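You operate a simulated robot arm through the tools that you are given. There is no shell and no other tool. Be economical: measure what you need, move in short steps, check, and stop when the job is done.

The job below is to be done with a simulated robot arm. You get a single attempt, and the scene is never put back.

JOB
Put the framed lens that says "15 cm" from the far bench top on top of the optic case and the framed lens labelled "20 cm" on the third rack shelf from the top. Put the box labelled "cards" from the far bench top on the second rack shelf from the bottom and the box labelled "wire" on the middle back table. Do these in any order.

Only the result counts: the job must be done as asked and must still hold three seconds after the hand-in. Knocking over, shifting, dropping, spilling or breaking anything else fails it.

ROBOT AND FRAMES
A 7-joint arm with a fingered hand on a trunk, on a base that drives. Base frame: it is fixed to the floor where the robot stands at the start and does not move with it; the origin is under the middle of the robot, x ahead of it, y to its left, z up; the surface under the hand at the start is at about z = 0.8. Lengths are in m, angles in degrees, forces in N, time in s.
With the tool pointing down near the work surface it reaches from about 0.4 to 0.74 m from the robot's upright axis, wherever it stands. Its first joint turns from -166.0 to 166.0 degrees. Places, roughly: middle back table [2.9, 2.3, 0.7]; second rack shelf [0.4, 2.5, 0.6]; third rack shelf [0.4, 2.5, 0.9]. Payload 3.4 kg.
Tool frame: the origin (TCP) lies between the finger pads and is the grasp point; the fingertips stand 0.025 m ahead of it; z points along the fingers, y is the line along which they close. The gripper opens to 0.088 m. The gripper's body begins 0.029 m behind the TCP. The gripper is a hand of 3 fingers: y runs from the thumb to the fingers, the wrist lies at [-0.013, -0.106, -0.174] in the tool frame, and closing takes about 1.5 s.
Orientation is told as [roll, pitch, yaw] about the base's x, y, z axes, in that order, counted from this pose: with the fingers straight down and the wrist toward the robot, the tool's x, y and z point along [0, 1, 0], [1, 0, 0] and [0, 0, -1] of the base frame.

CONTROLS
- The arm moves only by the tool jog_arm. Its argument "series" is text: rows parted by semicolons, each of 7 numbers parted by spaces: the shift along the tool's x, y, z in m, then the turn, a rotation vector about the tool's x, y, z in degrees, then the closure, from 0 (fully open) to 1 (shut). In form: x y z wx wy wz gripper; .... A call has 1 to 8 rows; each row is the pose to reach, as a shift and turn from the pose commanded when the call began, along the tool's axes at that moment. Each row takes 0.2 s and may step no farther than 0.05 m and 8.6 degrees from the row before; otherwise, or with a gripper value out of range, the whole call is refused. A pose out of reach is approached as far as the arm can. The call stops where the force on the tool passes 40 N (or 10 N more than at its start, if that is more) or the arm is blocked; 0.2 s more then pass. Each finger travels about 0.072 m/s and halts on what it meets, pressing with about 32 N; the grip force reading is that of the motor and also rises with nothing between the fingers. The clock runs only during rows and for 0.2 s after the last one: add rows that repeat a pose to give the fingers time. It gives the time, the measured TCP pose, the force on the tool (base axes), the opening and the grip force at its end, in the units of the frame above (readings bear some noise), with the torque about the TCP (base axes, N m) and any sound that the robot's microphone picked up, and new pictures: "show" is both (left out), scene, wrist or none.
- Cameras (640 x 400 px; columns grow to the right, rows downward): "scene" is now at [0.0184, 0.1564, 1.4745]; the picture's right is [-0.04, -1.00, 0.00], its down [-0.71, 0.03, -0.70] and it looks along [0.70, -0.03, -0.71] (base axes); focal length 259 px, centre (320, 200). "wrist" rides on the gripper at [0.058, -0.085, -0.099] in the tool frame; the picture's right is [-0.67, 0.35, -0.66], its down [-0.69, -0.63, 0.37] and it looks along [-0.29, 0.69, 0.66] (tool axes); focal length 261 px, centre (320, 200). There is no depth. A picture from a camera that has moved, and an enlarged one, comes with that camera's place and axes in the base frame and with its lens. The place of the scene camera against the robot may be out by one fixed shift of up to 0.012 m in any direction.
- lift_body(by): slides the trunk up (or, below 0, down) by that many m; the arm and the scene camera ride with it, the base frame stays. It gives what a move gives, with no picture.
- base_move(legs): drives the robot by 1 to 6 legs, each [ahead, left, turn to the left] in m, m and degrees, along the robot's own axes; the way and the turn of a leg run together, so that a leg with both is an arc; at most 1.5 m and 180 degrees a leg. The arm and the cameras ride along, it lands a little off, and it stops where it bumps. It gives what a move gives, and a new picture of the scene camera.
- grasp_type(shape): the hand has 3 fingers and takes this shape, open, in about a second: jaw (thumb against the fingers, like two jaws); tri (thumb and two fingers); tip (a fingertip pinch); poke (one finger out to press); point (the index stretched); flat (the hand flat); cup (the hand cupped); fist (a fist). The gripper value then closes the fingers along that shape, each until it touches; the sizes above hold for jaw. It gives what a move gives, with no picture.
- aim_head(pan, tilt): turns the head with the scene camera to pan (to the left, within 155 degrees either way) and tilt (down, from -29 to 69), counted from straight ahead of the robot. It gives what a move gives, and a new picture of the scene camera.
- inspect(camera, box): a new picture of the part [left, top, right, bottom] of that camera's present view, enlarged. The clock stands still meanwhile.
- close_job(): hands the job in; it is judged then, once.

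Work in short steps. Places have to be worked out from the pictures, the camera data and where the tool is seen: move nearer, look again, correct. Check each grasp and each placing, and mend what went wrong. You have 165 turns and 260 pictures in all, those below and enlarged ones among them. Open the gripper and draw the arm clear of the work before you hand the job in, unless the task says otherwise; then end with one line.

The tools are called after "Emit:" by a JSON object that holds its "api" and its "payload". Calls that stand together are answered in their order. jog_arm: Moves the arm, as the interface text tells. Its arguments: {"type":"object","properties":{"series":{"type":"string"},"show":{"type":"string","enum":["both","scene","wrist","none"]}},"required":["series"]} The other tools are called the same way: lift_body (by) slides the trunk up or down; grasp_type (shape) gives the hand a shape; base_move (legs) drives the base; aim_head (pan, tilt) turns the head that bears the scene camera; inspect (camera, box) takes an enlarged picture of a part of a camera's view; close_job () hands the job in.

At the start:

```text
time_s: 0.0
position: [0.409, -0.0108, 1.1164]
ee_rot: [-0.1, 0.0, 0.0]
ft_force: [-0.4, -0.2, 0.8]
ft_torque: [-0.01, 0.01, 0.02]
width: 0.0875
grasp_force: 0.1
shape: jaw
trunk travel left (down, up): [-0.5, 0.09]
robot x, y, heading: [-0.0008, 0.0025, -0.1]
head pan, tilt: [-2.2, 45.5]
```

scene: 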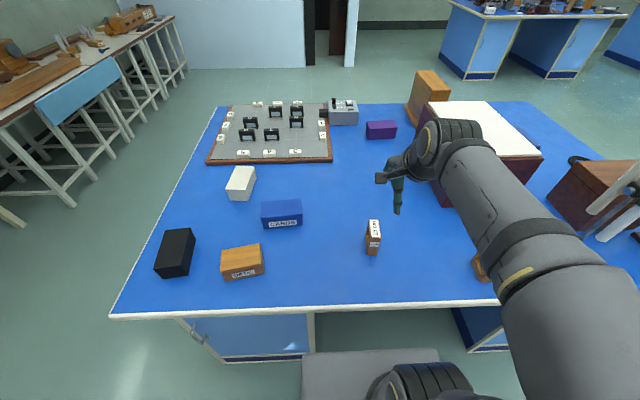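
wrist: 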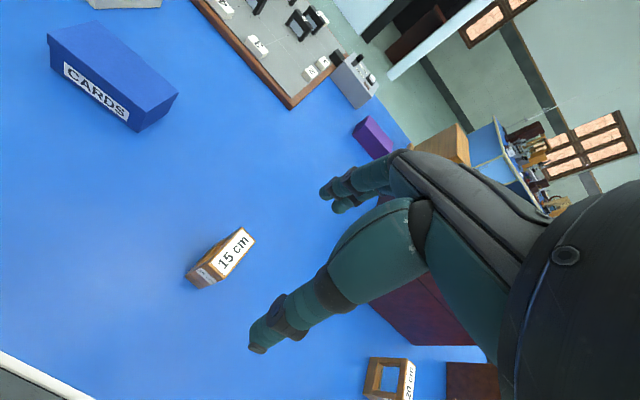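

The bench in front holds several boxes and two framed lenses. I enlarge parts of the views to read labels.

Emit:
{"api": "inspect", "payload": {"camera": "scene", "box": [140, 150, 400, 310]}}

Emit:
{"api": "inspect", "payload": {"camera": "scene", "box": [200, 60, 460, 220]}}

Emit:
{"api": "inspect", "payload": {"camera": "wrist", "box": [340, 320, 540, 400]}}

Emit:
{"api": "aim_head", "payload": {"pan": -50, "tilt": 40}}

Emit:
{"api": "aim_head", "payload": {"pan": 80, "tilt": 20}}

Emit:
{"api": "aim_head", "payload": {"pan": 35, "tilt": 15}}

```text
2.46 times, centred on (270, 230) of scene
camera zoom: at [0.0184, 0.1564, 1.4745], right [-0.04, -1.0, 0.0], down [-0.71, 0.03, -0.7], along [0.7, -0.03, -0.71], focal length 637 px, centre (443, 126)
```

zoom: 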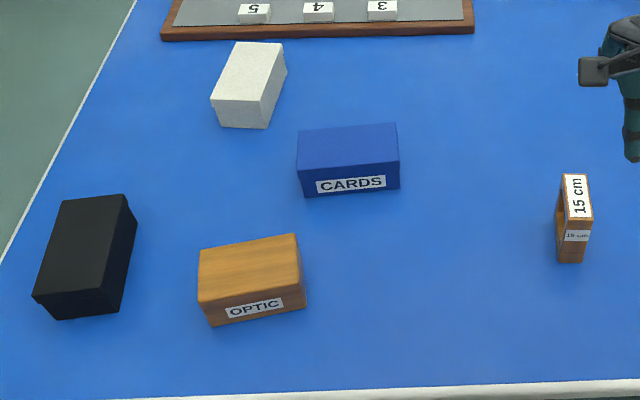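

```text
2.46 times, centred on (330, 140) of scene
camera zoom: at [0.0184, 0.1564, 1.4745], right [-0.04, -1.0, 0.0], down [-0.71, 0.03, -0.7], along [0.7, -0.03, -0.71], focal length 637 px, centre (295, 348)
```

zoom: 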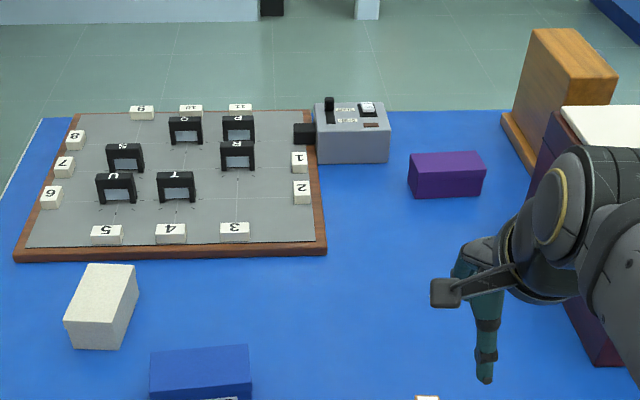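

```text
3.20 times, centred on (440, 360) of wrist
camera zoom: at [0.323, 0.047, 1.2164], right [0.35, -0.67, 0.66], down [-0.63, -0.69, -0.37], along [0.69, -0.29, -0.66], focal length 834 px, centre (-64, -312)
```

zoom: 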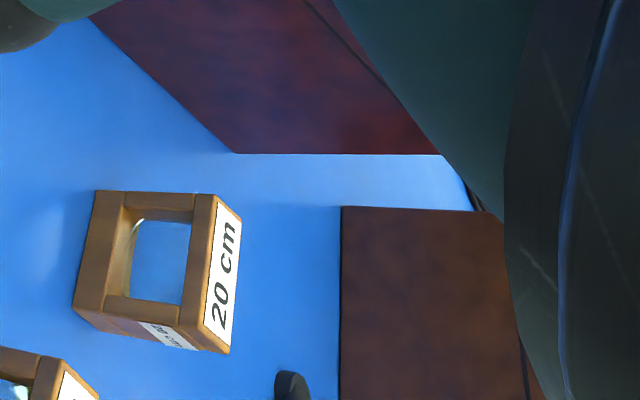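

```text
time_s: 1.2
position: [0.4092, -0.0119, 1.1161]
ee_rot: [-0.1, 0.0, 0.1]
ft_force: [-0.3, 0.3, -0.7]
ft_torque: [-0.02, -0.03, -0.02]
width: 0.0877
grasp_force: 0.1
shape: jaw
trunk travel left (down, up): [-0.5, 0.09]
robot x, y, heading: [0.0005, -0.0038, 0.4]
head pan, tilt: [-50.0, 40.0]
camera scene: at [-0.0078, 0.0944, 1.4824], right [-0.77, -0.64, 0.0], down [-0.41, 0.49, -0.77], along [0.49, -0.59, -0.64], focal length 259 px, centre (320, 200)
```

scene: 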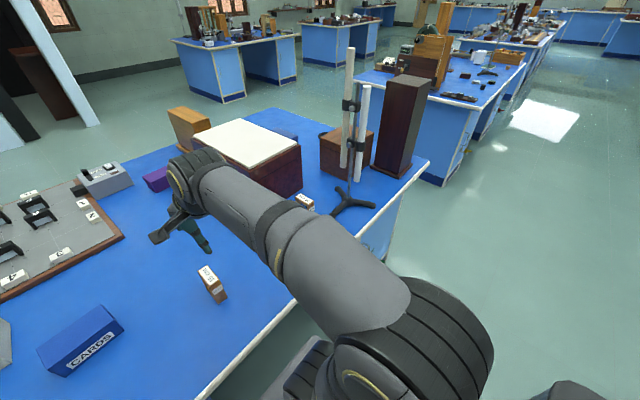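

```text
time_s: 3.3
position: [0.4072, -0.0106, 1.1152]
ee_rot: [0.0, 0.0, 0.0]
ft_force: [0.5, 0.4, 0.1]
ft_torque: [0.0, -0.04, 0.02]
width: 0.0877
grasp_force: 0.1
shape: jaw
trunk travel left (down, up): [-0.5, 0.09]
robot x, y, heading: [-0.0021, 0.0011, -0.2]
head pan, tilt: [80.0, 20.0]
camera scene: at [-0.0462, 0.2512, 1.5138], right [0.98, -0.17, 0.0], down [-0.06, -0.34, -0.94], along [0.16, 0.93, -0.34], focal length 259 px, centre (320, 200)
```

scene: 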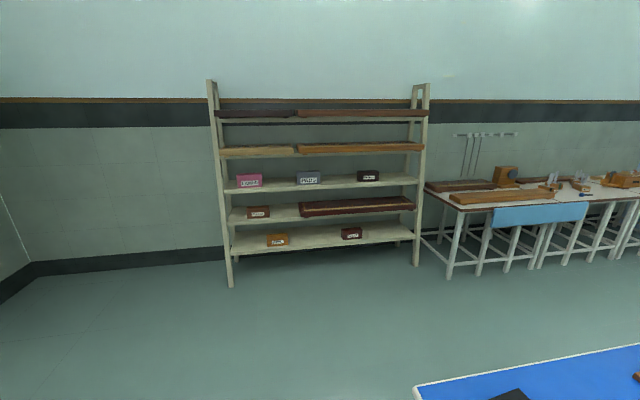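

```text
time_s: 4.4
position: [0.4093, -0.0107, 1.1158]
ee_rot: [0.0, 0.0, 0.0]
ft_force: [-0.4, 0.7, 0.1]
ft_torque: [0.01, -0.03, 0.0]
width: 0.0875
grasp_force: 0.0
shape: jaw
trunk travel left (down, up): [-0.5, 0.09]
robot x, y, heading: [0.0022, -0.0055, 0.1]
head pan, tilt: [35.0, 15.0]
camera scene: at [0.014, 0.2132, 1.522], right [0.57, -0.82, 0.0], down [-0.21, -0.15, -0.97], along [0.79, 0.55, -0.26], focal length 259 px, centre (320, 200)
```

scene: 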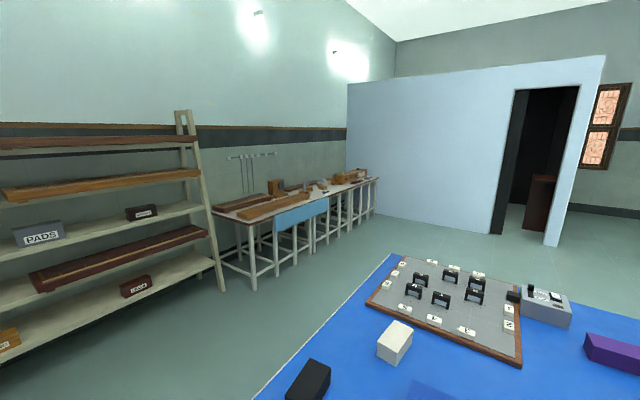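

Rack has 5 shelves. I need the "wire" box: enlarge the rack labels and other places.

Emit:
{"api": "aim_head", "payload": {"pan": 80, "tilt": 20}}

Emit:
{"api": "inspect", "payload": {"camera": "scene", "box": [210, 150, 330, 255]}}

Emit:
{"api": "inspect", "payload": {"camera": "scene", "box": [320, 150, 440, 255]}}

Emit:
{"api": "inspect", "payload": {"camera": "scene", "box": [420, 120, 640, 260]}}

Emit:
{"api": "aim_head", "payload": {"pan": -60, "tilt": 25}}

Emit:
{"api": "aim_head", "payload": {"pan": -130, "tilt": 25}}

Emit:
{"api": "aim_head", "payload": {"pan": 150, "tilt": 25}}

```text
time_s: 5.5
position: [0.4086, -0.0111, 1.1169]
ee_rot: [-0.1, 0.0, 0.1]
ft_force: [-0.5, -0.7, 0.9]
ft_torque: [-0.01, -0.02, -0.02]
width: 0.0874
grasp_force: 0.0
shape: jaw
trunk travel left (down, up): [-0.5, 0.09]
robot x, y, heading: [0.0007, 0.0052, 0.0]
head pan, tilt: [80.0, 20.0]
camera scene: at [-0.0462, 0.2512, 1.5139], right [0.98, -0.17, 0.0], down [-0.06, -0.34, -0.94], along [0.16, 0.93, -0.34], focal length 259 px, centre (320, 200)
```

scene: 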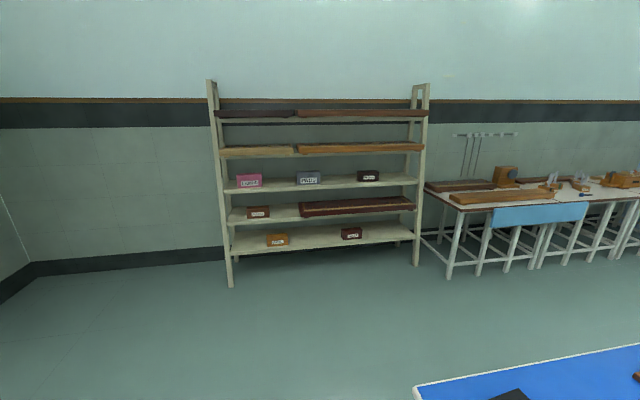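

```text
3.81 times, centred on (270, 202) of scene
camera zoom: at [-0.0462, 0.2512, 1.5139], right [0.98, -0.17, 0.0], down [-0.06, -0.34, -0.94], along [0.16, 0.93, -0.34], focal length 986 px, centre (510, 190)
```

zoom: 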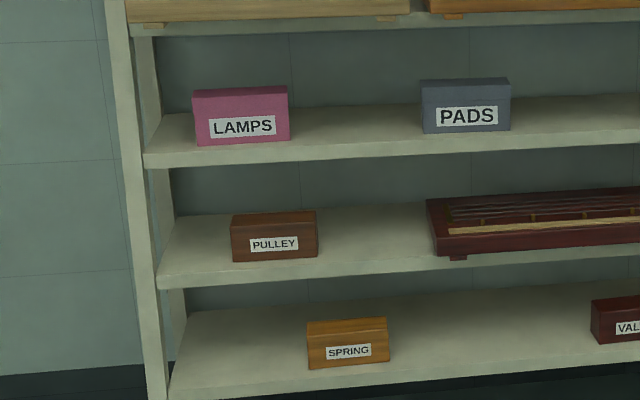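

```text
3.81 times, centred on (380, 202) of scene
camera zoom: at [-0.0462, 0.2512, 1.5139], right [0.98, -0.17, 0.0], down [-0.06, -0.34, -0.94], along [0.16, 0.93, -0.34], focal length 986 px, centre (91, 190)
```

zoom: 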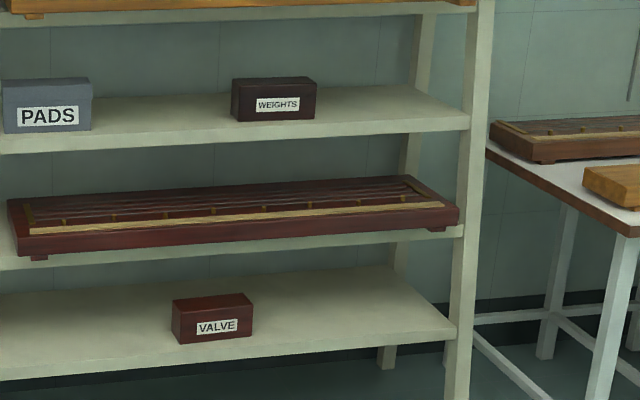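

```text
2.86 times, centred on (530, 190) of scene
camera zoom: at [-0.0462, 0.2512, 1.5139], right [0.98, -0.17, 0.0], down [-0.06, -0.34, -0.94], along [0.16, 0.93, -0.34], focal length 739 px, centre (-280, 229)
```

zoom: 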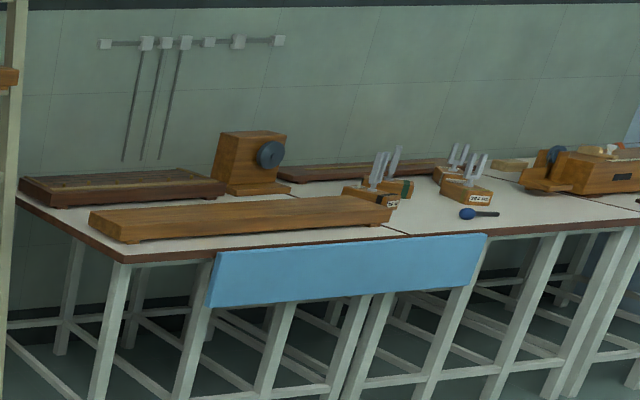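

```text
time_s: 7.7
position: [0.4086, -0.0108, 1.1156]
ee_rot: [0.0, 0.0, 0.0]
ft_force: [0.1, -0.7, 0.8]
ft_torque: [0.0, 0.0, 0.02]
width: 0.0875
grasp_force: 0.0
shape: jaw
trunk travel left (down, up): [-0.5, 0.09]
robot x, y, heading: [-0.0036, -0.0006, 0.0]
head pan, tilt: [-60.0, 25.0]
camera scene: at [-0.0164, 0.0798, 1.5058], right [-0.87, -0.5, 0.0], down [-0.21, 0.37, -0.91], along [0.45, -0.78, -0.42], focal length 259 px, centre (320, 200)
```

scene: 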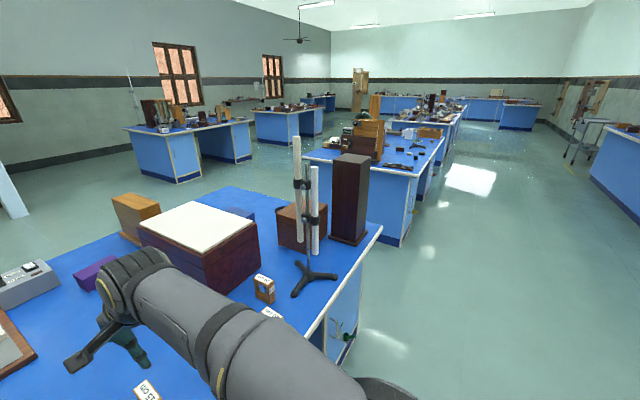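

```text
time_s: 9.2
position: [0.4093, -0.0104, 1.1165]
ee_rot: [-0.1, 0.0, -0.1]
ft_force: [-0.5, 0.1, -0.2]
ft_torque: [0.01, 0.01, -0.03]
width: 0.0875
grasp_force: 0.0
shape: jaw
trunk travel left (down, up): [-0.5, 0.09]
robot x, y, heading: [0.0001, -0.0003, -0.1]
head pan, tilt: [-130.0, 25.0]
camera scene: at [-0.1216, 0.0889, 1.5058], right [-0.77, 0.64, 0.0], down [0.27, 0.32, -0.91], along [-0.58, -0.69, -0.42], focal length 259 px, centre (320, 200)
```

scene: 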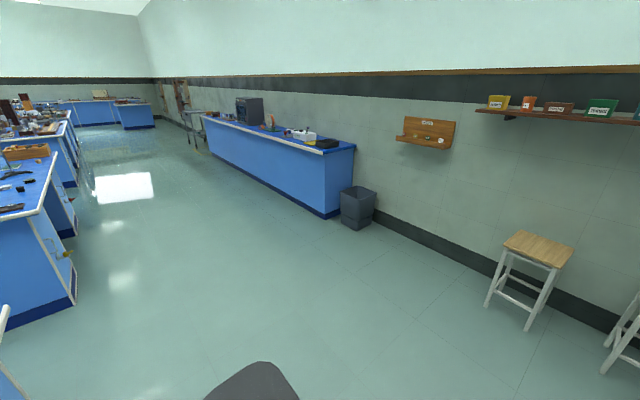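

```text
time_s: 13.0
position: [0.41, -0.011, 1.1164]
ee_rot: [-0.1, 0.0, 0.0]
ft_force: [0.2, 0.7, 0.4]
ft_torque: [0.01, 0.0, 0.0]
width: 0.0878
grasp_force: 0.0
shape: jaw
trunk travel left (down, up): [-0.5, 0.09]
robot x, y, heading: [0.0023, 0.0011, 0.2]
head pan, tilt: [150.0, 25.0]
camera scene: at [-0.1422, 0.2056, 1.5058], right [0.5, 0.87, 0.0], down [0.37, -0.21, -0.91], along [-0.78, 0.45, -0.42], focal length 259 px, centre (320, 200)
```

scene: 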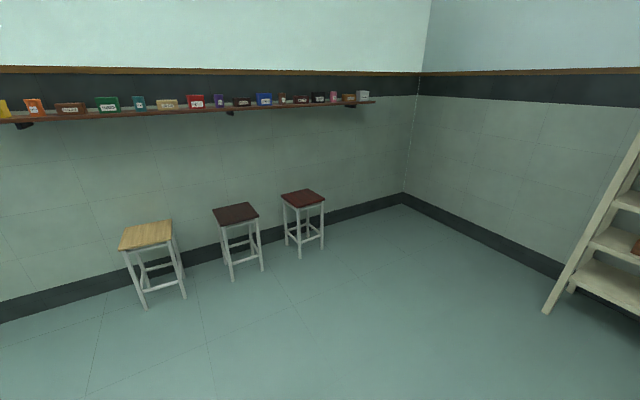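

A wall shelf behind carries many labelled boxes. Read them.

Emit:
{"api": "inspect", "payload": {"camera": "scene", "box": [0, 80, 130, 130]}}

Emit:
{"api": "inspect", "payload": {"camera": "scene", "box": [120, 80, 250, 130]}}

Emit:
{"api": "inspect", "payload": {"camera": "scene", "box": [230, 80, 380, 130]}}

Emit:
{"api": "aim_head", "payload": {"pan": -150, "tilt": 15}}

Emit:
{"api": "inspect", "payload": {"camera": "scene", "box": [220, 60, 440, 190]}}

Emit:
{"api": "inspect", "payload": {"camera": "scene", "box": [440, 60, 640, 190]}}

```text
4.92 times, centred on (65, 105) of scene
camera zoom: at [-0.1422, 0.2056, 1.5058], right [0.5, 0.87, 0.0], down [0.37, -0.21, -0.91], along [-0.78, 0.45, -0.42], focal length 1274 px, centre (1575, 668)
```

zoom: 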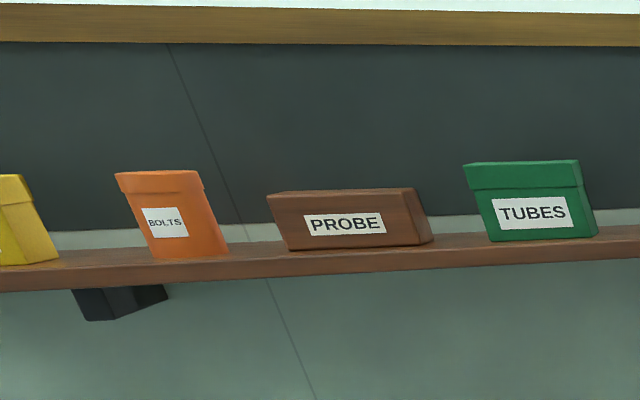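

```text
4.92 times, centred on (185, 105) of scene
camera zoom: at [-0.1422, 0.2056, 1.5058], right [0.5, 0.87, 0.0], down [0.37, -0.21, -0.91], along [-0.78, 0.45, -0.42], focal length 1274 px, centre (985, 668)
```

zoom: 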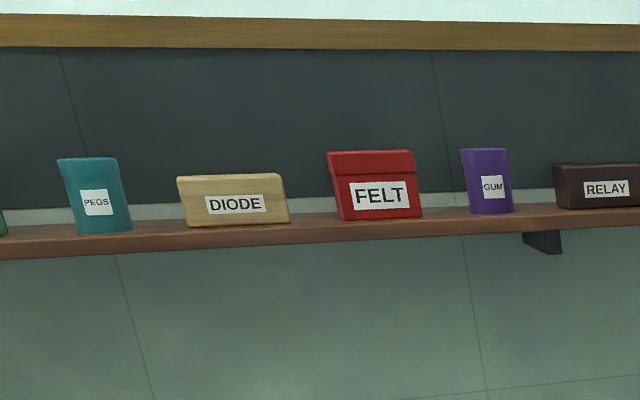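

```text
4.27 times, centred on (305, 105) of scene
camera zoom: at [-0.1422, 0.2056, 1.5058], right [0.5, 0.87, 0.0], down [0.37, -0.21, -0.91], along [-0.78, 0.45, -0.42], focal length 1104 px, centre (384, 605)
```

zoom: 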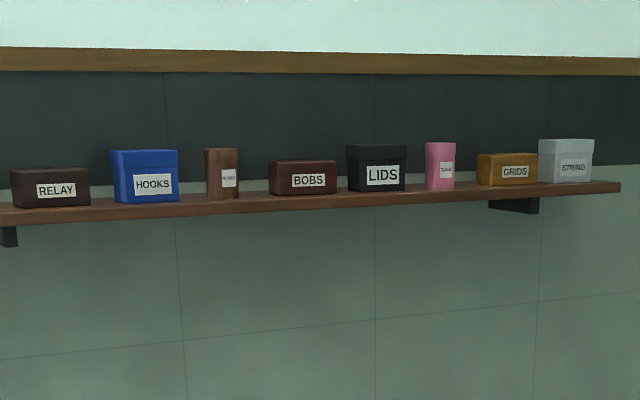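

```text
time_s: 17.1
position: [0.4071, -0.0114, 1.1149]
ee_rot: [0.1, 0.0, 0.0]
ft_force: [0.1, -0.1, 0.1]
ft_torque: [-0.01, -0.01, 0.0]
width: 0.0876
grasp_force: 0.0
shape: jaw
trunk travel left (down, up): [-0.5, 0.09]
robot x, y, heading: [-0.002, -0.0023, 0.1]
head pan, tilt: [-150.0, 15.0]
camera scene: at [-0.1433, 0.1128, 1.522], right [-0.5, 0.87, 0.0], down [0.22, 0.13, -0.97], along [-0.84, -0.48, -0.26], focal length 259 px, centre (320, 200)
```

scene: 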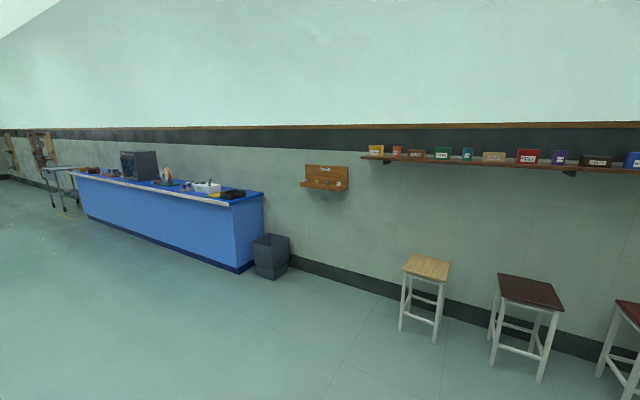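

```text
2.91 times, centred on (330, 125) of scene
camera zoom: at [-0.1433, 0.1128, 1.522], right [-0.5, 0.87, 0.0], down [0.22, 0.13, -0.97], along [-0.84, -0.48, -0.26], focal length 753 px, centre (291, 418)
```

zoom: 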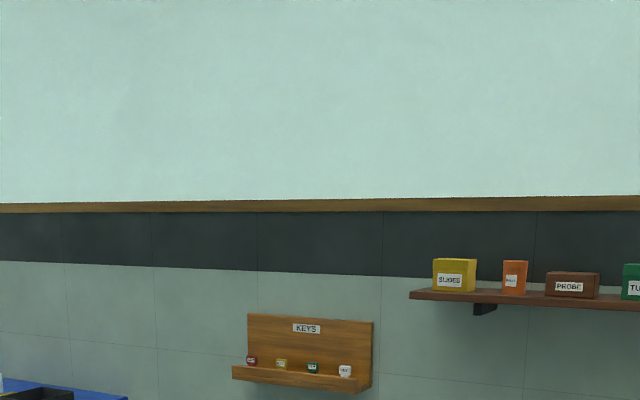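

```text
3.08 times, centred on (540, 125) of scene
camera zoom: at [-0.1433, 0.1128, 1.522], right [-0.5, 0.87, 0.0], down [0.22, 0.13, -0.97], along [-0.84, -0.48, -0.26], focal length 796 px, centre (-357, 431)
```

zoom: 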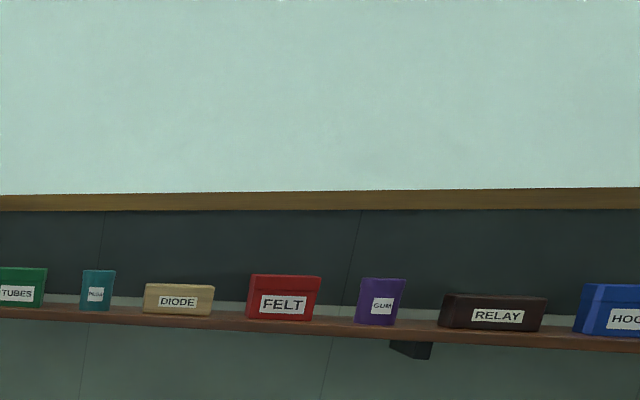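

No "WIRE" on the rack or wall shelf; the unlabelled-looking bench boxes (black, white, purple) may have labels facing away. I'll back off and drive around the bench's left side to look.

Emit:
{"api": "base_move", "payload": {"legs": [[-0.25, 0, 0], [0, 1.35, 0], [1.0, 0, 0]]}}

Emit:
{"api": "aim_head", "payload": {"pan": -70, "tilt": 35}}

Emit:
{"api": "aim_head", "payload": {"pan": 30, "tilt": 20}}

```text
time_s: 30.1
position: [1.1602, 1.3408, 1.1163]
ee_rot: [0.0, 0.0, 0.2]
ft_force: [-0.3, 0.2, 0.1]
ft_torque: [-0.02, -0.03, 0.03]
width: 0.0875
grasp_force: 0.1
shape: jaw
trunk travel left (down, up): [-0.5, 0.09]
robot x, y, heading: [0.7549, 1.3533, 0.4]
head pan, tilt: [-150.0, 15.0]
camera scene: at [0.6079, 1.4627, 1.522], right [-0.5, 0.86, 0.0], down [0.22, 0.13, -0.97], along [-0.83, -0.49, -0.26], focal length 259 px, centre (320, 200)
```

scene: 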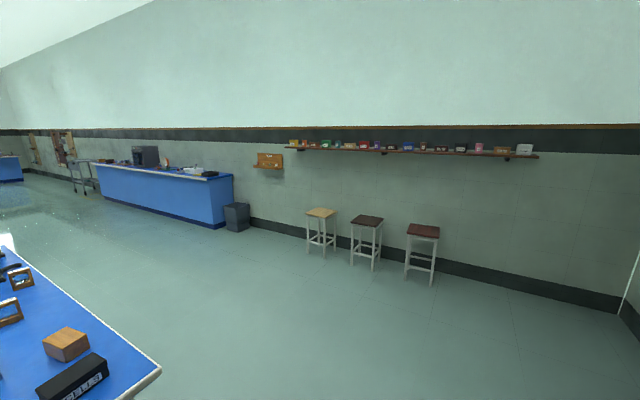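

```text
time_s: 31.6
position: [1.1605, 1.3411, 1.1161]
ee_rot: [0.1, 0.0, 0.2]
ft_force: [-0.9, -1.2, -0.1]
ft_torque: [-0.01, -0.02, 0.01]
width: 0.0877
grasp_force: 0.0
shape: jaw
trunk travel left (down, up): [-0.5, 0.09]
robot x, y, heading: [0.7514, 1.3514, 0.2]
head pan, tilt: [-70.0, 35.0]
camera scene: at [0.7188, 1.427, 1.49], right [-0.94, -0.34, 0.0], down [-0.2, 0.54, -0.82], along [0.28, -0.77, -0.57], focal length 259 px, centre (320, 200)
```

scene: 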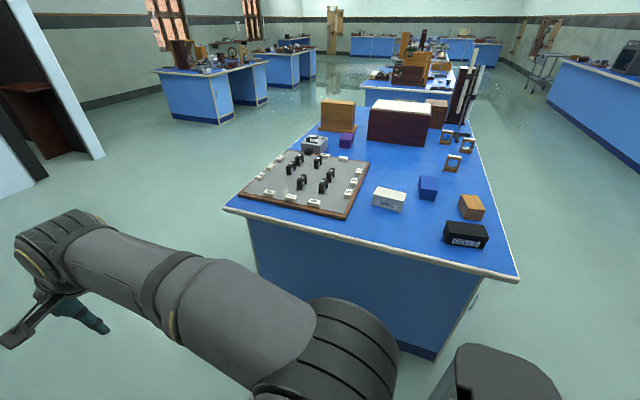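

```text
time_s: 33.4
position: [1.1598, 1.3404, 1.117]
ee_rot: [-0.1, 0.0, 0.2]
ft_force: [-0.3, -0.1, 0.8]
ft_torque: [-0.06, 0.01, -0.01]
width: 0.0877
grasp_force: 0.1
shape: jaw
trunk travel left (down, up): [-0.5, 0.09]
robot x, y, heading: [0.7523, 1.3482, 0.2]
head pan, tilt: [30.0, 20.0]
camera scene: at [0.769, 1.5564, 1.5138], right [0.5, -0.86, 0.0], down [-0.3, -0.17, -0.94], along [0.81, 0.47, -0.34], focal length 259 px, centre (320, 200)
```

scene: 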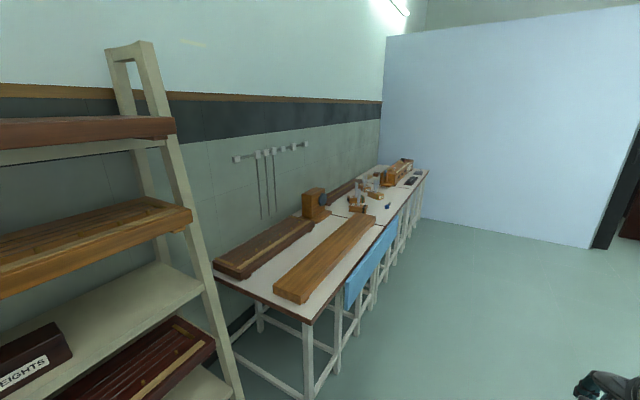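

Labels on the black and white boxes are now visible; enlarge them.

Emit:
{"api": "aim_head", "payload": {"pan": -70, "tilt": 35}}

Emit:
{"api": "inspect", "payload": {"camera": "scene", "box": [360, 160, 520, 260]}}

Emit:
{"api": "inspect", "payload": {"camera": "scene", "box": [400, 80, 500, 180]}}

```text
time_s: 35.2
position: [1.1599, 1.3409, 1.1156]
ee_rot: [0.1, 0.0, 0.2]
ft_force: [0.6, 0.1, 0.3]
ft_torque: [0.0, -0.01, -0.01]
width: 0.0877
grasp_force: 0.0
shape: jaw
trunk travel left (down, up): [-0.5, 0.09]
robot x, y, heading: [0.7514, 1.3535, 0.3]
head pan, tilt: [-70.0, 35.0]
camera scene: at [0.7189, 1.427, 1.49], right [-0.94, -0.35, 0.0], down [-0.2, 0.54, -0.82], along [0.28, -0.77, -0.57], focal length 259 px, centre (320, 200)
```

scene: 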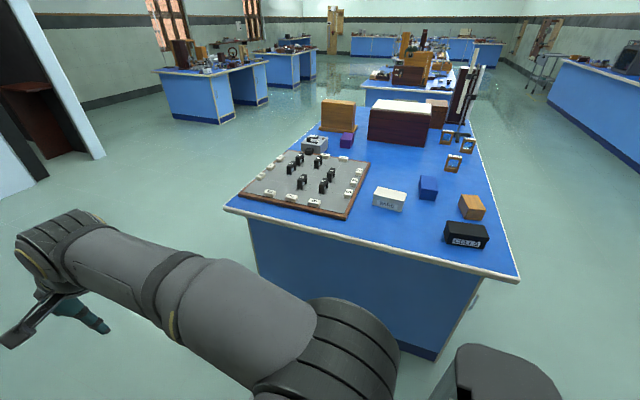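

```text
4.00 times, centred on (440, 210) of scene
camera zoom: at [0.7189, 1.427, 1.49], right [-0.94, -0.35, 0.0], down [-0.2, 0.54, -0.82], along [0.28, -0.77, -0.57], focal length 1035 px, centre (-160, 160)
```

zoom: 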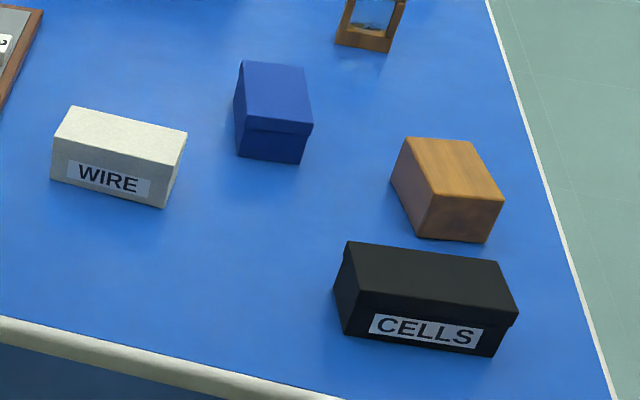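

```text
4.00 times, centred on (450, 130) of scene
camera zoom: at [0.7189, 1.427, 1.49], right [-0.94, -0.35, 0.0], down [-0.2, 0.54, -0.82], along [0.28, -0.77, -0.57], focal length 1035 px, centre (-200, 480)
```

zoom: 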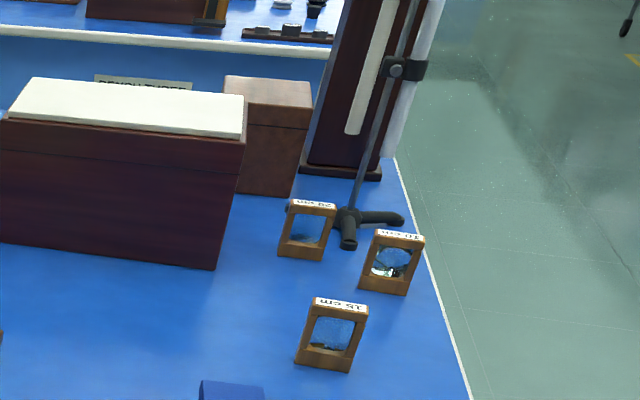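

WIRE is the white box at about (0.75, 0.42), long axis nearly along x. I turn to face the bench from its left side and approach.

Emit:
{"api": "base_move", "payload": {"legs": [[0, 0, -90], [0.25, 0, 0]]}}

Emit:
{"api": "aim_head", "payload": {"pan": 0, "tilt": 48}}

```text
time_s: 40.9
position: [0.7315, 0.6884, 1.1154]
ee_rot: [0.0, 0.1, -90.9]
ft_force: [0.2, -0.2, -0.5]
ft_torque: [0.05, 0.01, 0.03]
width: 0.0876
grasp_force: 0.1
shape: jaw
trunk travel left (down, up): [-0.5, 0.09]
robot x, y, heading: [0.7521, 1.0947, -91.0]
head pan, tilt: [-70.0, 35.0]
camera scene: at [0.8214, 1.1281, 1.49], right [-0.33, 0.94, 0.0], down [0.54, 0.19, -0.82], along [-0.77, -0.27, -0.57], focal length 259 px, centre (320, 200)
```

scene: 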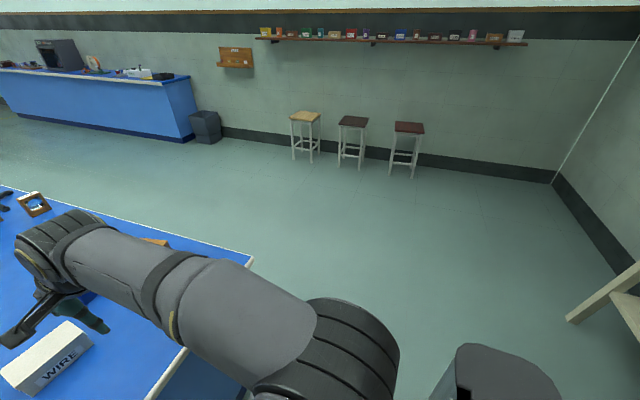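

```text
time_s: 42.3
position: [0.7316, 0.6893, 1.116]
ee_rot: [0.0, 0.0, -90.8]
ft_force: [-1.1, 0.0, -0.1]
ft_torque: [-0.02, -0.02, -0.01]
width: 0.0877
grasp_force: 0.0
shape: jaw
trunk travel left (down, up): [-0.5, 0.09]
robot x, y, heading: [0.7451, 1.0965, -90.8]
head pan, tilt: [0.0, 48.0]
camera scene: at [0.9035, 1.0788, 1.471], right [-1.0, 0.01, 0.0], down [0.01, 0.74, -0.67], along [-0.01, -0.67, -0.74], focal length 259 px, centre (320, 200)
```

scene: 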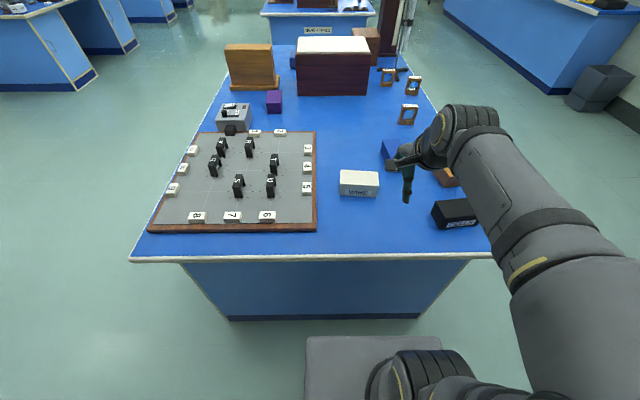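

I move a little closer and measure the WIRE box precisely.

Emit:
{"api": "base_move", "payload": {"legs": [[0.06, 0, 0]]}}

Emit:
{"api": "inspect", "payload": {"camera": "scene", "box": [310, 150, 470, 250]}}

```text
time_s: 43.2
position: [0.73, 0.6292, 1.1152]
ee_rot: [-0.1, 0.0, -90.8]
ft_force: [-0.5, 0.5, -0.7]
ft_torque: [0.01, 0.02, 0.03]
width: 0.0875
grasp_force: 0.0
shape: jaw
trunk travel left (down, up): [-0.5, 0.09]
robot x, y, heading: [0.746, 1.0416, -90.8]
head pan, tilt: [0.0, 48.0]
camera scene: at [0.9026, 1.0176, 1.471], right [-1.0, 0.01, 0.0], down [0.01, 0.74, -0.67], along [-0.01, -0.67, -0.74], focal length 259 px, centre (320, 200)
```

scene: 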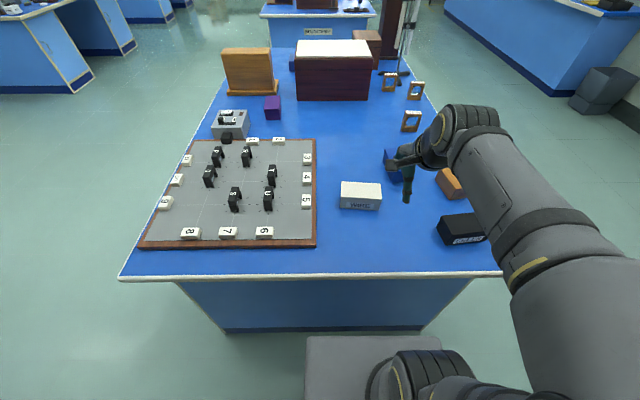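

```text
4.00 times, centred on (390, 200) of scene
camera zoom: at [0.9026, 1.0176, 1.471], right [-1.0, 0.01, 0.0], down [0.01, 0.74, -0.67], along [-0.01, -0.67, -0.74], focal length 1035 px, centre (40, 200)
```

zoom: 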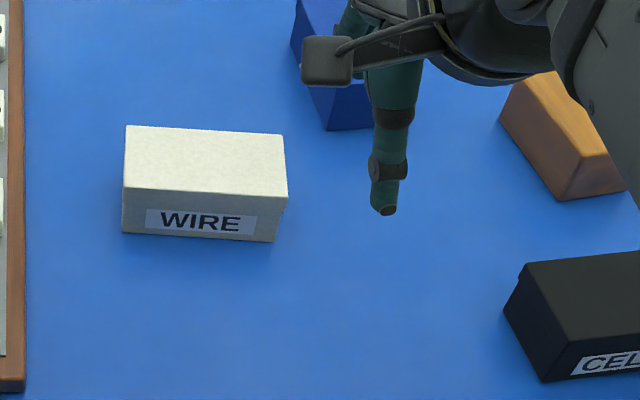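

WIRE box: centre ≈ (0.758, 0.420), top z ≈ 0.858, depth ≈ 0.072, yaw ≈ −5°. I move the hand above it.

Emit:
{"api": "jog_arm", "payload": {"series": "0.006 0.042 0 0 0 1 0; 0.012 0.084 0 0 0 2 0; 0.018 0.126 0 0 0 3 0; 0.024 0.168 0 0 0 4.2 0; 0.031 0.209 0 0 0 4.2 0; 0.031 0.209 0.049 0 0 4.2 0; 0.031 0.209 0.098 0 0 4.2 0; 0.031 0.209 0.13 0 0 4.2 0"}}

```text
time_s: 45.0
position: [0.7625, 0.4221, 0.9841]
ee_rot: [0.1, 0.1, -95.0]
ft_force: [0.3, 0.1, 1.2]
ft_torque: [0.01, 0.01, -0.03]
width: 0.0876
grasp_force: 0.0
shape: jaw
trunk travel left (down, up): [-0.5, 0.09]
robot x, y, heading: [0.7494, 1.0354, -90.9]
head pan, tilt: [0.0, 48.0]
camera scene: at [0.9027, 1.0182, 1.471], right [-1.0, 0.01, 0.0], down [0.01, 0.74, -0.67], along [-0.01, -0.67, -0.74], focal length 259 px, centre (320, 200)
camera wrist: at [0.8254, 0.5013, 1.0851], right [-0.7, -0.29, 0.66], down [-0.63, 0.69, -0.37], along [-0.34, -0.67, -0.66], focal length 261 px, centre (320, 200)
```

scene: 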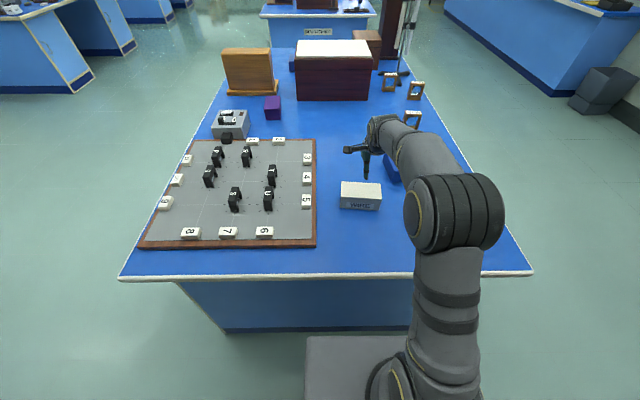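
wrist: 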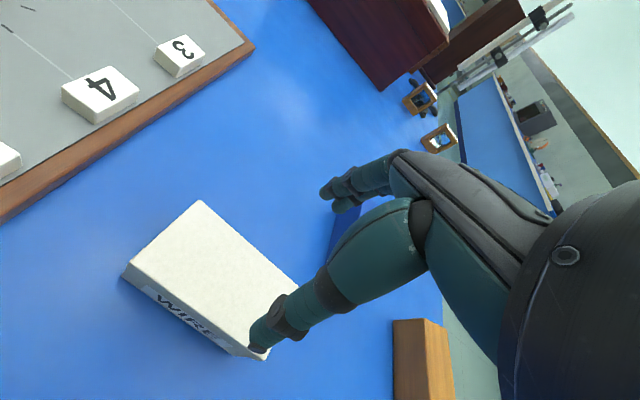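

Wrist view agrees with the estimate; the thumb and fingers straddle the box. I descend straight to TCP z≈0.84.

Emit:
{"api": "jog_arm", "payload": {"series": "-0.004 0.002 0.048 0 0 0 0; -0.004 0.002 0.09 0 0 0 0; -0.004 0.002 0.12 0 0 0 0; -0.004 0.002 0.142 0 0 0 0"}}

```text
time_s: 46.0
position: [0.7535, 0.4174, 0.8466]
ee_rot: [0.0, -0.4, -95.1]
ft_force: [-0.2, -0.3, 12.4]
ft_torque: [-0.07, -0.06, 0.01]
width: 0.0879
grasp_force: 0.2
shape: jaw
trunk travel left (down, up): [-0.5, 0.09]
robot x, y, heading: [0.7466, 1.0338, -90.7]
head pan, tilt: [0.0, 48.0]
camera scene: at [0.9026, 1.0202, 1.4714], right [-1.0, 0.01, 0.0], down [0.01, 0.74, -0.67], along [-0.01, -0.67, -0.74], focal length 259 px, centre (320, 200)
camera wrist: at [0.8181, 0.4974, 0.9464], right [-0.7, -0.28, 0.66], down [-0.63, 0.69, -0.37], along [-0.35, -0.67, -0.66], focal length 261 px, centre (320, 200)
```

scene: 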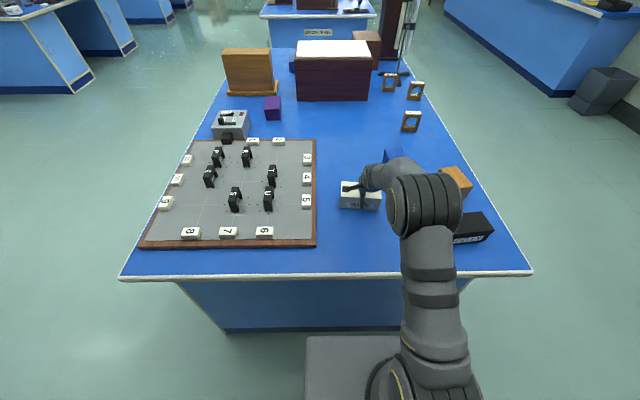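
wrist: 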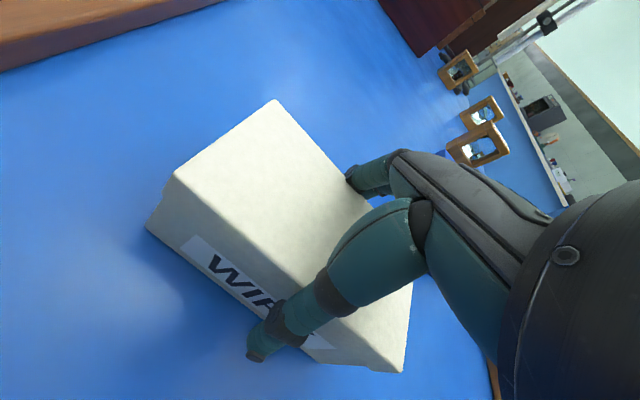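

There is ~12 N upward contact, so I lift slightly (6 mm) and close.

Emit:
{"api": "jog_arm", "payload": {"series": "0 0 -0.002 0 0 0 0; 0 0 -0.002 0 0 0 0.3; 0 0 -0.002 0 0 0 0.6; 0 0 -0.002 0 0 0 1; 0 0 -0.002 0 0 0 1; 0 0 -0.002 0 0 0 1; 0 0 -0.002 0 0 0 1; 0 0 -0.002 0 0 0 1"}}

```text
time_s: 47.8
position: [0.7538, 0.417, 0.8457]
ee_rot: [0.0, -0.1, -95.0]
ft_force: [-1.0, -2.8, 10.4]
ft_torque: [-0.53, 0.04, -0.06]
width: 0.0641
grasp_force: 31.9
shape: jaw
trunk travel left (down, up): [-0.5, 0.09]
robot x, y, heading: [0.7479, 1.0377, -90.9]
head pan, tilt: [0.0, 48.0]
camera scene: at [0.9025, 1.0196, 1.4711], right [-1.0, 0.01, 0.0], down [0.01, 0.74, -0.67], along [-0.01, -0.67, -0.74], focal length 259 px, centre (320, 200)
camera wrist: at [0.8185, 0.498, 0.9467], right [-0.7, -0.29, 0.66], down [-0.63, 0.69, -0.37], along [-0.34, -0.67, -0.66], focal length 261 px, centre (320, 200)
```

scene: 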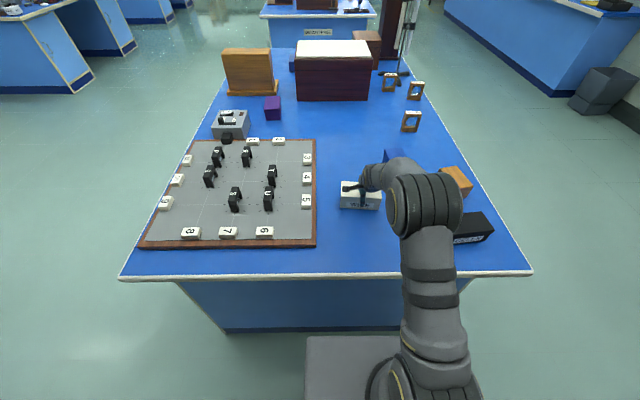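
wrist: 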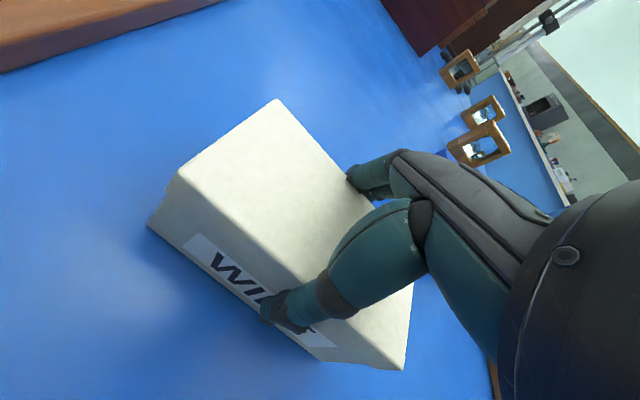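

Gripped at 0.064 m. Lift.

Emit:
{"api": "jog_arm", "payload": {"series": "0 0 -0.03 0 0 0 1; 0 0 -0.07 0 0 0 1; 0 0 -0.11 0 0 0 1; 0 0 -0.15 0 0 0 1; 0 -0.03 -0.19 0 0 0 1; 0 -0.07 -0.22 0 0 0 1; 0 -0.12 -0.24 0 0 0 1; 0 -0.16 -0.26 0 0 0 1"}}

```text
refused: row 7 steps farther than a row can; nothing moved
```

Emit:
{"api": "jog_arm", "payload": {"series": "0 0 -0.03 0 0 0 1; 0 0 -0.07 0 0 0 1; 0 0 -0.11 0 0 0 1; 0 0 -0.15 0 0 0 1; 0 -0.03 -0.18 0 0 0 1; 0 -0.07 -0.20 0 0 0 1; 0 -0.11 -0.22 0 0 0 1; 0 -0.15 -0.24 0 0 0 1"}}

```text
time_s: 49.6
position: [0.7686, 0.568, 1.0848]
ee_rot: [0.0, 0.0, -95.0]
ft_force: [0.0, 0.5, -1.7]
ft_torque: [0.01, 0.0, 0.03]
width: 0.0637
grasp_force: 31.7
shape: jaw
trunk travel left (down, up): [-0.5, 0.09]
robot x, y, heading: [0.7467, 1.038, -90.3]
head pan, tilt: [0.0, 48.0]
camera scene: at [0.9027, 1.019, 1.471], right [-1.0, 0.01, 0.0], down [0.01, 0.74, -0.67], along [-0.01, -0.67, -0.74], focal length 259 px, centre (320, 200)
camera wrist: at [0.8335, 0.6472, 1.1863], right [-0.7, -0.29, 0.66], down [-0.63, 0.69, -0.37], along [-0.34, -0.67, -0.66], focal length 261 px, centre (320, 200)
```

scene: 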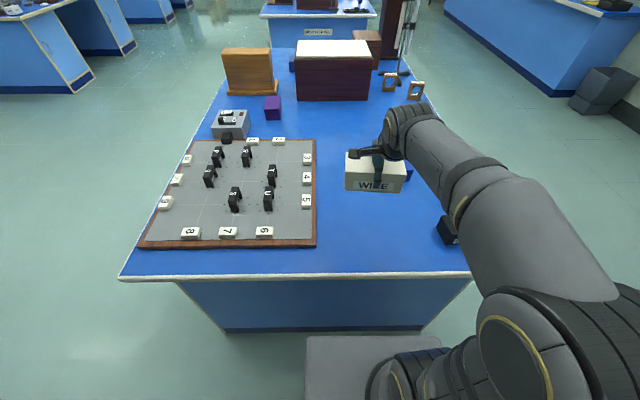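
wrist: 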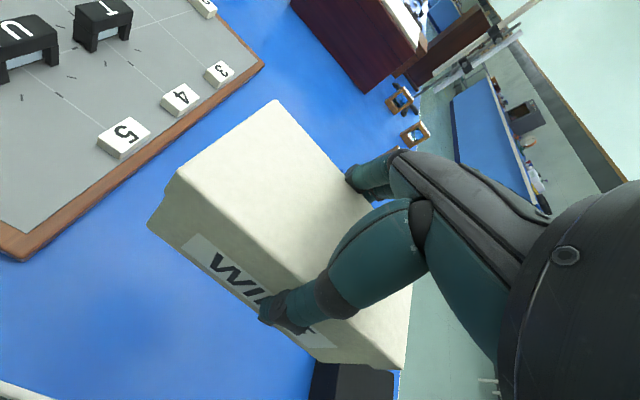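

WIRE is held. I back out, turn to face the back tables and drive along them, then look.

Emit:
{"api": "base_move", "payload": {"legs": [[-0.3, 0, 0], [0, 0, 90], [1.0, 0, 0], [1.0, 0, 0], [0, 0, 90]]}}

Emit:
{"api": "aim_head", "payload": {"pan": 0, "tilt": 40}}

```text
time_s: 68.8
position: [2.7473, 1.75, 1.0846]
ee_rot: [0.0, -0.2, 82.4]
ft_force: [0.7, 0.3, -1.7]
ft_torque: [0.01, -0.02, 0.01]
width: 0.0632
grasp_force: 31.4
shape: jaw
trunk travel left (down, up): [-0.5, 0.09]
robot x, y, heading: [2.7501, 1.2792, 86.7]
head pan, tilt: [0.0, 48.0]
camera scene: at [2.5894, 1.3079, 1.471], right [1.0, -0.06, 0.0], down [-0.04, -0.74, -0.67], along [0.04, 0.67, -0.74], focal length 259 px, centre (320, 200)
```

scene: 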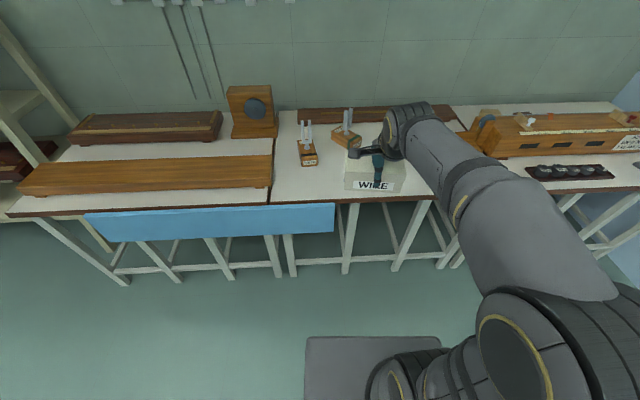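

```text
time_s: 69.5
position: [2.7467, 1.7494, 1.0864]
ee_rot: [-0.1, -0.1, 82.5]
ft_force: [-0.4, 0.7, -1.0]
ft_torque: [0.02, -0.01, -0.03]
width: 0.0638
grasp_force: 32.6
shape: jaw
trunk travel left (down, up): [-0.5, 0.09]
robot x, y, heading: [2.7504, 1.2815, 86.8]
head pan, tilt: [0.0, 40.0]
camera scene: at [2.5898, 1.3141, 1.4824], right [1.0, -0.06, 0.0], down [-0.04, -0.64, -0.77], along [0.04, 0.76, -0.64], focal length 259 px, centre (320, 200)
```

scene: 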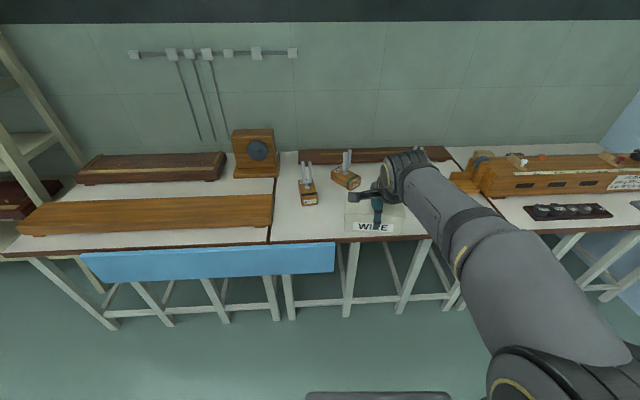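

I need to see what's hidden behind the arm on the middle table; look through the wrist camera.

Emit:
{"api": "inspect", "payload": {"camera": "wrist", "box": [0, 0, 640, 400]}}

Emit:
{"api": "inspect", "payload": {"camera": "scene", "box": [260, 130, 520, 270]}}

```text
1.00 times, centred on (320, 200) of wrist (not enlarged: the box is as wide or as high as the picture)
camera zoom: at [2.6782, 1.6733, 1.1861], right [0.71, 0.26, 0.66], down [0.6, -0.71, -0.37], along [0.37, 0.65, -0.66], focal length 261 px, centre (320, 200)
```

zoom: 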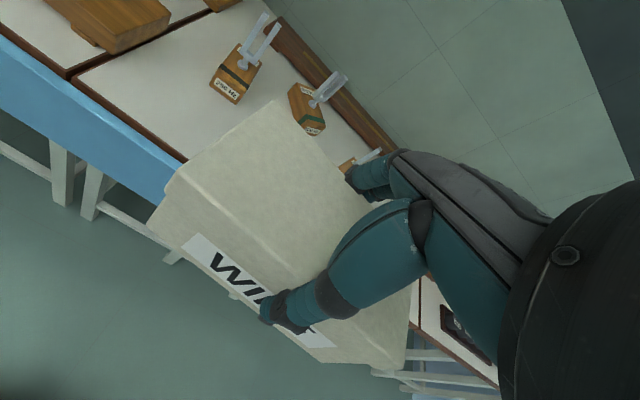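

```text
2.46 times, centred on (390, 200) of scene
camera zoom: at [2.5898, 1.3141, 1.4824], right [1.0, -0.06, 0.0], down [-0.04, -0.64, -0.77], along [0.04, 0.76, -0.64], focal length 637 px, centre (148, 200)
```

zoom: 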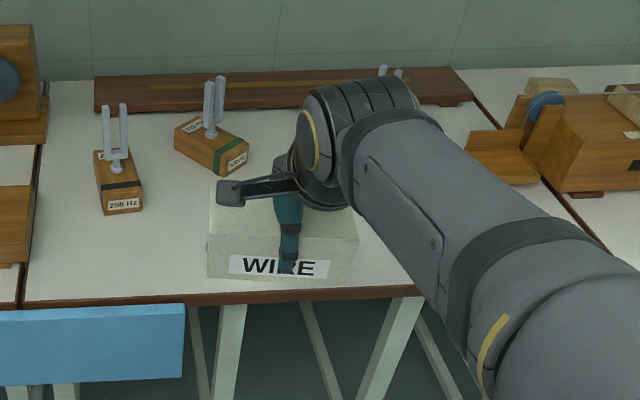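

I strafe left a bit to uncover the mallet that the arm hides.

Emit:
{"api": "base_move", "payload": {"legs": [[0, 0.25, 3]]}}

Emit:
{"api": "inspect", "payload": {"camera": "scene", "box": [320, 130, 580, 270]}}

```text
time_s: 71.3
position: [2.4771, 1.7579, 1.0856]
ee_rot: [0.0, -0.1, 85.4]
ft_force: [-0.3, 0.7, -2.8]
ft_torque: [0.02, -0.01, 0.01]
width: 0.0634
grasp_force: 32.6
shape: jaw
trunk travel left (down, up): [-0.5, 0.09]
robot x, y, heading: [2.5038, 1.2888, 89.6]
head pan, tilt: [0.0, 40.0]
camera scene: at [2.343, 1.3135, 1.4824], right [1.0, -0.01, 0.0], down [0.0, -0.64, -0.77], along [0.0, 0.77, -0.64], focal length 259 px, centre (320, 200)
```

scene: 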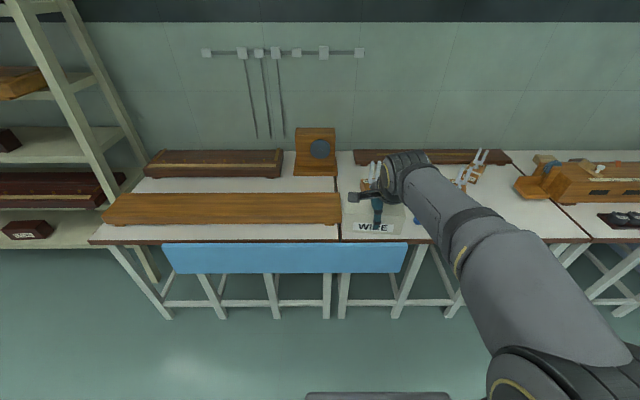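

```text
2.46 times, centred on (450, 200) of scene
camera zoom: at [2.343, 1.3135, 1.4824], right [1.0, -0.01, 0.0], down [0.0, -0.64, -0.77], along [0.0, 0.77, -0.64], focal length 637 px, centre (0, 200)
```

zoom: 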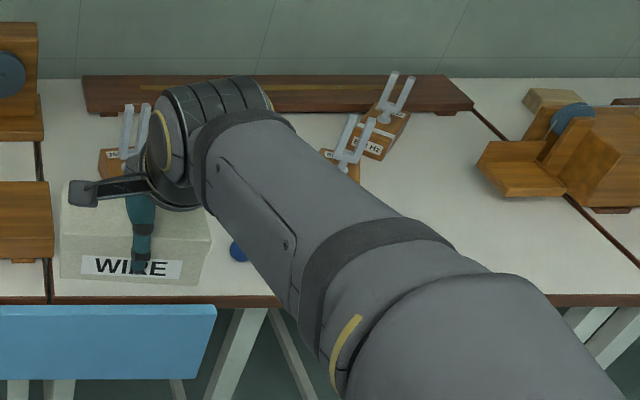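

Mallet head is at (2.755, 2.10); the table's right part around (3.13, 2.10) is free. I drive there.

Emit:
{"api": "base_move", "payload": {"legs": [[0, -0.65, 0], [0.17, 0, 0]]}}

Emit:
{"api": "inspect", "payload": {"camera": "wrist", "box": [0, 0, 640, 400]}}

```text
time_s: 76.0
position: [3.1322, 1.9246, 1.0854]
ee_rot: [0.0, 0.0, 85.4]
ft_force: [0.2, -0.3, -1.6]
ft_torque: [-0.02, -0.01, 0.0]
width: 0.0633
grasp_force: 32.2
shape: jaw
trunk travel left (down, up): [-0.5, 0.09]
robot x, y, heading: [3.1587, 1.4535, 89.6]
head pan, tilt: [0.0, 40.0]
camera scene: at [2.9965, 1.4817, 1.4824], right [1.0, -0.01, 0.0], down [0.0, -0.64, -0.77], along [0.01, 0.77, -0.64], focal length 259 px, centre (320, 200)
```

scene: 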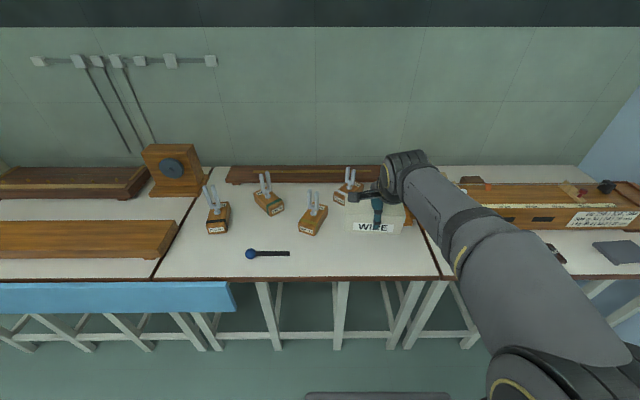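

```text
1.00 times, centred on (320, 200) of wrist (not enlarged: the box is as wide or as high as the picture)
camera zoom: at [3.0668, 1.8446, 1.1859], right [0.7, 0.29, 0.66], down [0.63, -0.68, -0.37], along [0.34, 0.67, -0.66], focal length 261 px, centre (320, 200)
```

zoom: 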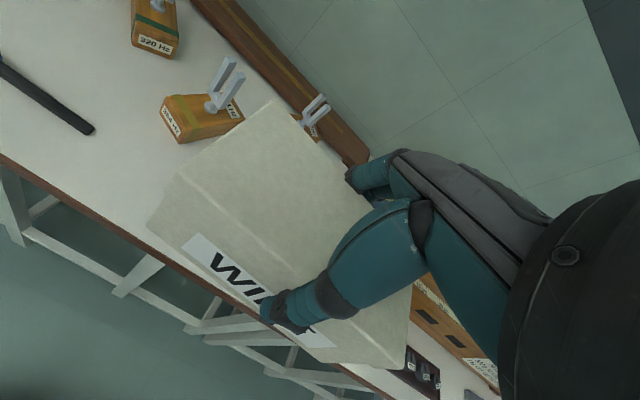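

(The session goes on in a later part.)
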